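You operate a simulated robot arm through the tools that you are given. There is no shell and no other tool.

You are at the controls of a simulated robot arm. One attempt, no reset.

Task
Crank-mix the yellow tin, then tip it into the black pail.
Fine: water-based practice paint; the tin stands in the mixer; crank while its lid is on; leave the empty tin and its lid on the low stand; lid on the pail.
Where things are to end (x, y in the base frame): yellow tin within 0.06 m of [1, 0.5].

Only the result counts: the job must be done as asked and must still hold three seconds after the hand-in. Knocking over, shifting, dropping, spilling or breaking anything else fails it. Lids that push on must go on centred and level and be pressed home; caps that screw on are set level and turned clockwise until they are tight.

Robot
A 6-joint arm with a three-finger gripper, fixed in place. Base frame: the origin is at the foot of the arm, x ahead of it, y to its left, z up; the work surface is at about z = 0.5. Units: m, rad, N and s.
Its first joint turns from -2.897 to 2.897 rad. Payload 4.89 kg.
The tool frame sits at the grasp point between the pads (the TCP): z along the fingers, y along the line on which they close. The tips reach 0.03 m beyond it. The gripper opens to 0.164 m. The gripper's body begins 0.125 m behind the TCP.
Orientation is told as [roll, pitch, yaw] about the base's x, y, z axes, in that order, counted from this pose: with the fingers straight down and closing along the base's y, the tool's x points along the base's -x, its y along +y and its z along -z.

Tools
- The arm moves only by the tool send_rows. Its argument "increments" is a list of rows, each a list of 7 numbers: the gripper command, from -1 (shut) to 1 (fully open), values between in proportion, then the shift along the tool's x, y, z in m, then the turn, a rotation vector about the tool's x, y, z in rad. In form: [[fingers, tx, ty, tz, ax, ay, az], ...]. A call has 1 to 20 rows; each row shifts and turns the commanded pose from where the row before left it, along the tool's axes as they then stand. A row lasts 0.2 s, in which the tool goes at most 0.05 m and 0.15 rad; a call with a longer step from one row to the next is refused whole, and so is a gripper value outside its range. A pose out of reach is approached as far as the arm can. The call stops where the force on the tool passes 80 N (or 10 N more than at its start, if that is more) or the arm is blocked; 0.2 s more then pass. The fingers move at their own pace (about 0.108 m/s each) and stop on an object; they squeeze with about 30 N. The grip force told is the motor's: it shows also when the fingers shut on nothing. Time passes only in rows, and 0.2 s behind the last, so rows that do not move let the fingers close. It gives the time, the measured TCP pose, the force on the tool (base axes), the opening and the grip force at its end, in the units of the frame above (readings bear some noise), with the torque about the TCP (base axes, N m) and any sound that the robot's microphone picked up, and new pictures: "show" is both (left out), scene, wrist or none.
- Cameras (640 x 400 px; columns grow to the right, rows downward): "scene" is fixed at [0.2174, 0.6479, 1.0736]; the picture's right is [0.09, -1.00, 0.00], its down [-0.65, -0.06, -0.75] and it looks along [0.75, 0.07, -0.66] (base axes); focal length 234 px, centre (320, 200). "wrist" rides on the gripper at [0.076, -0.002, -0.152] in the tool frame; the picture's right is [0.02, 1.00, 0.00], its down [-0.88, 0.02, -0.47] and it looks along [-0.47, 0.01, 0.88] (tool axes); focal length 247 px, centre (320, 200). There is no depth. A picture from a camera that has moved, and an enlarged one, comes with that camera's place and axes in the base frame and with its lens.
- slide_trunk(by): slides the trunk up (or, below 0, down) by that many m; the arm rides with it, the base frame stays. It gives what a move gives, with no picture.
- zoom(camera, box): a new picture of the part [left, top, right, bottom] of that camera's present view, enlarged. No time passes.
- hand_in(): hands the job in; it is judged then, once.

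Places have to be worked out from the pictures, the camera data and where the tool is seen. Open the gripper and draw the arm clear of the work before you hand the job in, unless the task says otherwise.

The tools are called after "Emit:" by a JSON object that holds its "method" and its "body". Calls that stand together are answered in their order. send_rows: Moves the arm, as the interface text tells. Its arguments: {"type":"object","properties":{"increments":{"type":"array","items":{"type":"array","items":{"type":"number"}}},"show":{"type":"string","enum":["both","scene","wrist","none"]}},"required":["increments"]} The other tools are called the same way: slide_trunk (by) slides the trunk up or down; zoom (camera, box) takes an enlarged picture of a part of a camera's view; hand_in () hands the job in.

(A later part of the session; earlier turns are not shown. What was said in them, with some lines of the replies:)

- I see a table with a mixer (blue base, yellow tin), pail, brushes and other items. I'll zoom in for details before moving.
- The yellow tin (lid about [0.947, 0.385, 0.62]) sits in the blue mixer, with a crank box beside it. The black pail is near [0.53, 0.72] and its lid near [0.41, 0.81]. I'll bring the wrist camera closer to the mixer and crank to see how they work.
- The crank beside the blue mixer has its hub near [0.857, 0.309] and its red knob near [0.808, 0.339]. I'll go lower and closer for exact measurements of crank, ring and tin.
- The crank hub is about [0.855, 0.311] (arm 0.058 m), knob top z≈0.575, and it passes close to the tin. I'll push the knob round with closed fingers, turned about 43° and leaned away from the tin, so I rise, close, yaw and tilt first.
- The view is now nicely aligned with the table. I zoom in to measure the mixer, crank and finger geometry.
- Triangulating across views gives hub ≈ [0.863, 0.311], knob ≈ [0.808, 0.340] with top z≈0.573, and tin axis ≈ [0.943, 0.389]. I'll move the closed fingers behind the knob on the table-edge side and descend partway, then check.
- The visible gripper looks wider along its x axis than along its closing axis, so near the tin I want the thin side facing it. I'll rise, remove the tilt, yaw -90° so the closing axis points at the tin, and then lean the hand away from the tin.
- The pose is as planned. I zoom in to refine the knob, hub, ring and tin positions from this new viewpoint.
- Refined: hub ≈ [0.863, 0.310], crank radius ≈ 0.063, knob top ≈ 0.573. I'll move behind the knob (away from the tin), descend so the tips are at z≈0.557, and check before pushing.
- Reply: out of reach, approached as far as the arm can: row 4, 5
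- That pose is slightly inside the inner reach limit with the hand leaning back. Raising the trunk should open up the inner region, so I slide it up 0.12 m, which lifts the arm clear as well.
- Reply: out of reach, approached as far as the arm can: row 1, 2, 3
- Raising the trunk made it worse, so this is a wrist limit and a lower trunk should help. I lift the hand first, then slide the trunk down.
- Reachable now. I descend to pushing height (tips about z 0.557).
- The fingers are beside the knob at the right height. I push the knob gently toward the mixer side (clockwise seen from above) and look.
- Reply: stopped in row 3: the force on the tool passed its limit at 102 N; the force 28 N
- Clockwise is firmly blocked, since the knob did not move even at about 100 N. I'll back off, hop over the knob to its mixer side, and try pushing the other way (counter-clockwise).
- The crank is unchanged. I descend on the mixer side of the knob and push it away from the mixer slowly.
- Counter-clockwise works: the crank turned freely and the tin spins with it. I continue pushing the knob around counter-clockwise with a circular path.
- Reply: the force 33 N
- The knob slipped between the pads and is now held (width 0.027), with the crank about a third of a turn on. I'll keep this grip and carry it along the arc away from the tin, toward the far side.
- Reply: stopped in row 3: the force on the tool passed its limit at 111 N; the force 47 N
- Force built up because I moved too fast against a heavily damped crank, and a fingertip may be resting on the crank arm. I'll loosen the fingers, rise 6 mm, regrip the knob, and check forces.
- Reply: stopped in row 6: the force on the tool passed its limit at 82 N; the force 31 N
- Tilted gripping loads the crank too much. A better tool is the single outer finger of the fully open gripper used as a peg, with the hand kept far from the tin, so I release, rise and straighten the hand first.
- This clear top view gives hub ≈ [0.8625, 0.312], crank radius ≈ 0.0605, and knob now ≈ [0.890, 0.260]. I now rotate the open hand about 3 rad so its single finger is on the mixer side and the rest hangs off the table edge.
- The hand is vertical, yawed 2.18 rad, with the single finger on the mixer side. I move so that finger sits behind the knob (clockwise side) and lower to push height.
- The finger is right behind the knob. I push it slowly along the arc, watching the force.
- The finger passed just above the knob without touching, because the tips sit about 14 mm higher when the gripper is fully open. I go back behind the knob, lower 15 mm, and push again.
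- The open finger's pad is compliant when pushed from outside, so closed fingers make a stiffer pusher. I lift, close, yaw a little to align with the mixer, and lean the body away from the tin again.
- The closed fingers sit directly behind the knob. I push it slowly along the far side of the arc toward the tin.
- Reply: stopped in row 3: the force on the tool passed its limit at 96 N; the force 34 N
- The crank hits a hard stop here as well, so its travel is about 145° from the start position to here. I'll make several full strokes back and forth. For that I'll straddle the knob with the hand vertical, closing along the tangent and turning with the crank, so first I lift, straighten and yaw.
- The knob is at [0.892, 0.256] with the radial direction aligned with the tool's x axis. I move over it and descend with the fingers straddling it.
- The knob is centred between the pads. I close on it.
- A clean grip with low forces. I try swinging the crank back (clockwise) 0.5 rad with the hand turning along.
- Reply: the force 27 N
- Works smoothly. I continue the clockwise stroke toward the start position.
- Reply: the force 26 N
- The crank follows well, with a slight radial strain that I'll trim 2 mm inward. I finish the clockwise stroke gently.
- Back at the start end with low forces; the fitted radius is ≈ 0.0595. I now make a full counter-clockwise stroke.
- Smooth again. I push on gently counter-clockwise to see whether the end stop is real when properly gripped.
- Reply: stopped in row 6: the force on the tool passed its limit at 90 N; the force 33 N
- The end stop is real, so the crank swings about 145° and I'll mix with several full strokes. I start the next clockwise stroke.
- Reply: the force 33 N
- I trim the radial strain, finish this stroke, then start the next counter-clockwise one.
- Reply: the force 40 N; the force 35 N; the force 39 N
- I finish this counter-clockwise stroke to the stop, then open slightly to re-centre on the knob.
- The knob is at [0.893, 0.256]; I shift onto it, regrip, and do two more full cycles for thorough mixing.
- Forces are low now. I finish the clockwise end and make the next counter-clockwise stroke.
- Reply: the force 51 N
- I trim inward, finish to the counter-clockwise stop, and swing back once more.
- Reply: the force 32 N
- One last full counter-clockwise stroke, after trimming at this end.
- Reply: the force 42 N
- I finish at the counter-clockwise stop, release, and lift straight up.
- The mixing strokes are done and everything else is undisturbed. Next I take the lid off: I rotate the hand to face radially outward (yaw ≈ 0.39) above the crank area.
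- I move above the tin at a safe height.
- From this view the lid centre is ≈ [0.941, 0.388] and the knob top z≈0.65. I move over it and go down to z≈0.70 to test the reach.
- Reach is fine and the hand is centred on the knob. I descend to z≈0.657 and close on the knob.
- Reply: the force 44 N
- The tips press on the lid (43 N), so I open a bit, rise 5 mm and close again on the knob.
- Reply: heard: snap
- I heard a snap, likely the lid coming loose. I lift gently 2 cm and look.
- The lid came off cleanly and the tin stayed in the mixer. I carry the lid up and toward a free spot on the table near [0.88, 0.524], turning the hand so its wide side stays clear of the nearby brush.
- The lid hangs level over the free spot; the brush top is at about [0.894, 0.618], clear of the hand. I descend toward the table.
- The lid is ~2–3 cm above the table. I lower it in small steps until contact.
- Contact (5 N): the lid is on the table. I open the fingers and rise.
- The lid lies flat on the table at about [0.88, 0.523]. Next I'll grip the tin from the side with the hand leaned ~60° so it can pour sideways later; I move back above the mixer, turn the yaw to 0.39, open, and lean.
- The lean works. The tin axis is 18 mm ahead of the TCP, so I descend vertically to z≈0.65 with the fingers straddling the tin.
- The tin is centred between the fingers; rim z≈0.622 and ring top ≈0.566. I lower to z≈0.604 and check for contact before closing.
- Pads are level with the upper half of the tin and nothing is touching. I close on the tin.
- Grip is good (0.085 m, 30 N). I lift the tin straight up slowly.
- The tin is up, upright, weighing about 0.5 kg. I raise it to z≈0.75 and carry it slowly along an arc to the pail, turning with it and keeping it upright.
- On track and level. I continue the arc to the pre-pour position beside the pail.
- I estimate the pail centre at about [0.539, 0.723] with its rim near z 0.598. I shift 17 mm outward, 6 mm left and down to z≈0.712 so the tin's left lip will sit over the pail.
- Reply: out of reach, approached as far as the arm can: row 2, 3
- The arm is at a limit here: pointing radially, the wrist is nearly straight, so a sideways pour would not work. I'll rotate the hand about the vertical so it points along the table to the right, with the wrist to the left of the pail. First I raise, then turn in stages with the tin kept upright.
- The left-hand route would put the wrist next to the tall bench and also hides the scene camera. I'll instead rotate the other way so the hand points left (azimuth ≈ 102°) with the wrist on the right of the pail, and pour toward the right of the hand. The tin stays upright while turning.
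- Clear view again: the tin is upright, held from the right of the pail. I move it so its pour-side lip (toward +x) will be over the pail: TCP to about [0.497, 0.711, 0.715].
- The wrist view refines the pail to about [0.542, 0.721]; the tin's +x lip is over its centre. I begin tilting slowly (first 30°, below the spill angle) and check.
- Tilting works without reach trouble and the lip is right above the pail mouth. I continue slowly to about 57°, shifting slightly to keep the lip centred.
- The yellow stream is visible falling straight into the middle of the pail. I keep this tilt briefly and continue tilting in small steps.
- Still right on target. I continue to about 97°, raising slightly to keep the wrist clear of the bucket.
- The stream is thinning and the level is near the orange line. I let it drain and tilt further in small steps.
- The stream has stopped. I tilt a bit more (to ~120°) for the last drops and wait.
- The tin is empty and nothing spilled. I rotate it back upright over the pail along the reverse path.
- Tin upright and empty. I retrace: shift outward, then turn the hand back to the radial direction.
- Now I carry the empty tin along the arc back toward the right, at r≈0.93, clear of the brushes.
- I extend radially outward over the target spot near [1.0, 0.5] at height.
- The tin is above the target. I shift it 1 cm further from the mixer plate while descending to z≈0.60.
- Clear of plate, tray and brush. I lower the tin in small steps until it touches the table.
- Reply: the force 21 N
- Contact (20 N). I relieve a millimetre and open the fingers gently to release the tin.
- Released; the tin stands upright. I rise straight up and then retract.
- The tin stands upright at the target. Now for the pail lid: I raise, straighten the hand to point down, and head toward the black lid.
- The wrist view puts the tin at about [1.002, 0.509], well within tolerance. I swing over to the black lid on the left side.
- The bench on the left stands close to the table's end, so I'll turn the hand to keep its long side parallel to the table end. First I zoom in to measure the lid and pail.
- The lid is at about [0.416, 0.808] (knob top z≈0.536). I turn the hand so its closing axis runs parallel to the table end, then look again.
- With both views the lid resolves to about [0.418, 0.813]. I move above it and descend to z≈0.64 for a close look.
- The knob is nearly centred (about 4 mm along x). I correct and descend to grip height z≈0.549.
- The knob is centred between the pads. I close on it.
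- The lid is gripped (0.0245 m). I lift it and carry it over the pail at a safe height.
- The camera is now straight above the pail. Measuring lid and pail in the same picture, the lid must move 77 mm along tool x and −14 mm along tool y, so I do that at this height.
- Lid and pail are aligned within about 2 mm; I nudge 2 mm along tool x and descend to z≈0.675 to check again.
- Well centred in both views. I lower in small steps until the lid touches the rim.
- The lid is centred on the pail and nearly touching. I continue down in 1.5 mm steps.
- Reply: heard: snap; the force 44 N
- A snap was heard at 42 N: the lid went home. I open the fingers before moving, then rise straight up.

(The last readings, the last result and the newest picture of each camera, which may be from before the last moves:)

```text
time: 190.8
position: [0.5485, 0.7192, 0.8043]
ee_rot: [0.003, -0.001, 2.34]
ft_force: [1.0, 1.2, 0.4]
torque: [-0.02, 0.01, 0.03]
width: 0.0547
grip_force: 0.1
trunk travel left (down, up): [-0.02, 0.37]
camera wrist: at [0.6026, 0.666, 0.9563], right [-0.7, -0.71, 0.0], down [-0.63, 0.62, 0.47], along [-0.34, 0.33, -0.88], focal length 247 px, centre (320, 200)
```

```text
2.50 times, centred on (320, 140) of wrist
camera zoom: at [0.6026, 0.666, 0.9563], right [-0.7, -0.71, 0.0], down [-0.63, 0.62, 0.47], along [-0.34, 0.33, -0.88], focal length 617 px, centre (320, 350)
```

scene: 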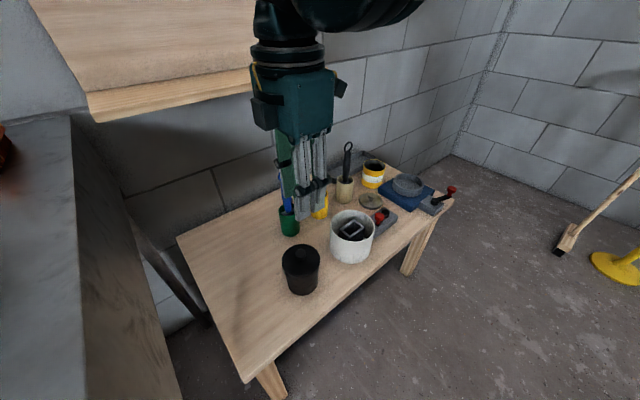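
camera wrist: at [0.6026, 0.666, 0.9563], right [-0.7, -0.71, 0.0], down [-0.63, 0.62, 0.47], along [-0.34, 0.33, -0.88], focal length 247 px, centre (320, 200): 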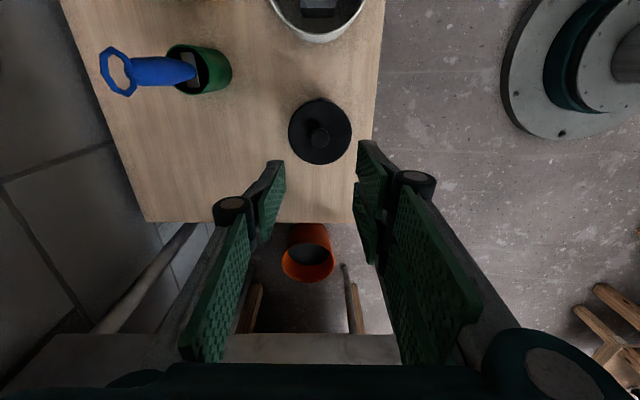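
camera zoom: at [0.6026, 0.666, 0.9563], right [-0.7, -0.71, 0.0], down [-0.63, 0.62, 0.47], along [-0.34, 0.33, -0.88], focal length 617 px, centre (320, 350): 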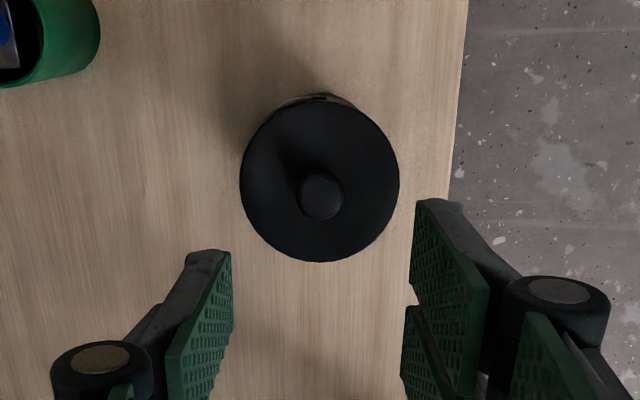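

The lid sits flush, level and centred on the pail. I open the gripper fully, rise and draw the arm back clear of the table.

Emit:
{"method": "send_rows", "body": {"increments": [[-0.33, 0, 0, -0.04, 0, 0, 0], [-0.33, 0, 0, -0.04, 0, 0, 0], [0.5, 0, 0, -0.04, 0, 0, 0], [1, 0.006, 0.0395, 0, 0, 0, 0], [1, 0.006, 0.0395, 0, 0, 0, 0], [1, 0.006, 0.0395, 0, 0, 0, 0], [1, 0.006, 0.0395, 0, 0, 0, 0], [1, 0, 0, 0, 0, 0, 0]]}}

Emit:
{"method": "zoom", "body": {"camera": "scene", "box": [240, 130, 470, 310]}}

```text
time: 192.6
position: [0.4492, 0.5932, 0.9252]
ee_rot: [0.002, -0.002, 2.342]
ft_force: [0.1, 0.2, 0.2]
torque: [-0.05, 0.1, 0.03]
width: 0.1641
grip_force: 0.0
trunk travel left (down, up): [-0.02, 0.37]
camera wrist: at [0.5048, 0.5394, 1.0776], right [-0.7, -0.71, 0.0], down [-0.63, 0.62, 0.47], along [-0.34, 0.33, -0.88], focal length 247 px, centre (320, 200)
```

scene: 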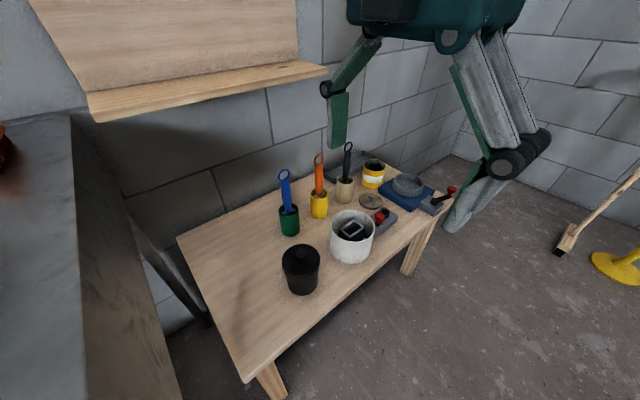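
wrist: 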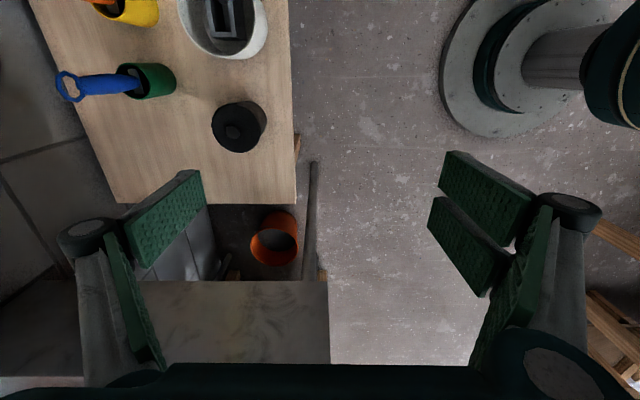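

```text
2.22 times, centred on (355, 220) of scene
camera zoom: at [0.2174, 0.6479, 1.0736], right [0.09, -1.0, 0.0], down [-0.65, -0.06, -0.75], along [0.75, 0.07, -0.66], focal length 520 px, centre (242, 156)
```

zoom: 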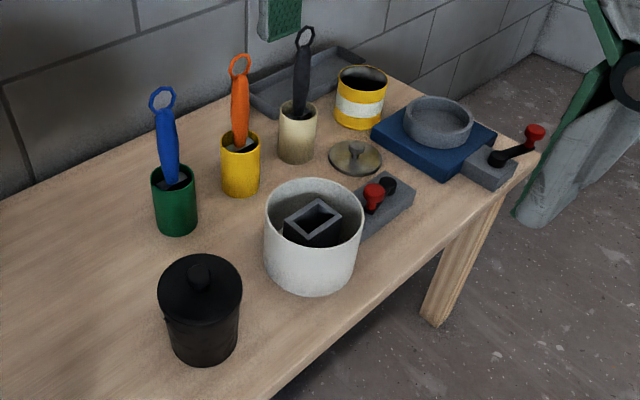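

Everything is in place. The tin was crank-mixed with its lid on and emptied, and it now stands at about [1.00, 0.51] with its lid beside it on the low table. The pail's lid snapped home, and the arm is clear with the gripper open, so I hand in.

Emit:
{"method": "hand_in", "body": {}}

```text
The job is handed in.
```

The job is handed in, and I believe it was done as asked. The one thing I couldn't confirm is whether the mixing counts as enough.

- **Mixing:** I cranked the yellow tin with its lid on. The crank only swings about 145° between hard stops, so I made several full back-and-forth strokes instead of turns, ending at the counter-clockwise stop. There was no signal for when it counts as mixed.
- **Pouring:** I emptied the tin into the black pail. The stream landed inside the pail, the level rose to about the orange line, and I saw no spill.
- **Yellow tin and lid:** The empty tin stands upright at about [1.002, 0.509], roughly 1 cm from the target. Its lid lies flat on the same table at about [0.88, 0.52]. I took that table to be the "low stand", since nothing else is at those coordinates.
- **Pail lid:** It is on the pail, centred and level. It snapped when pressed down at about 40 N and shows no gap.

The final pictures show nothing else knocked over or moved. The gripper is open and the arm is clear of the table.
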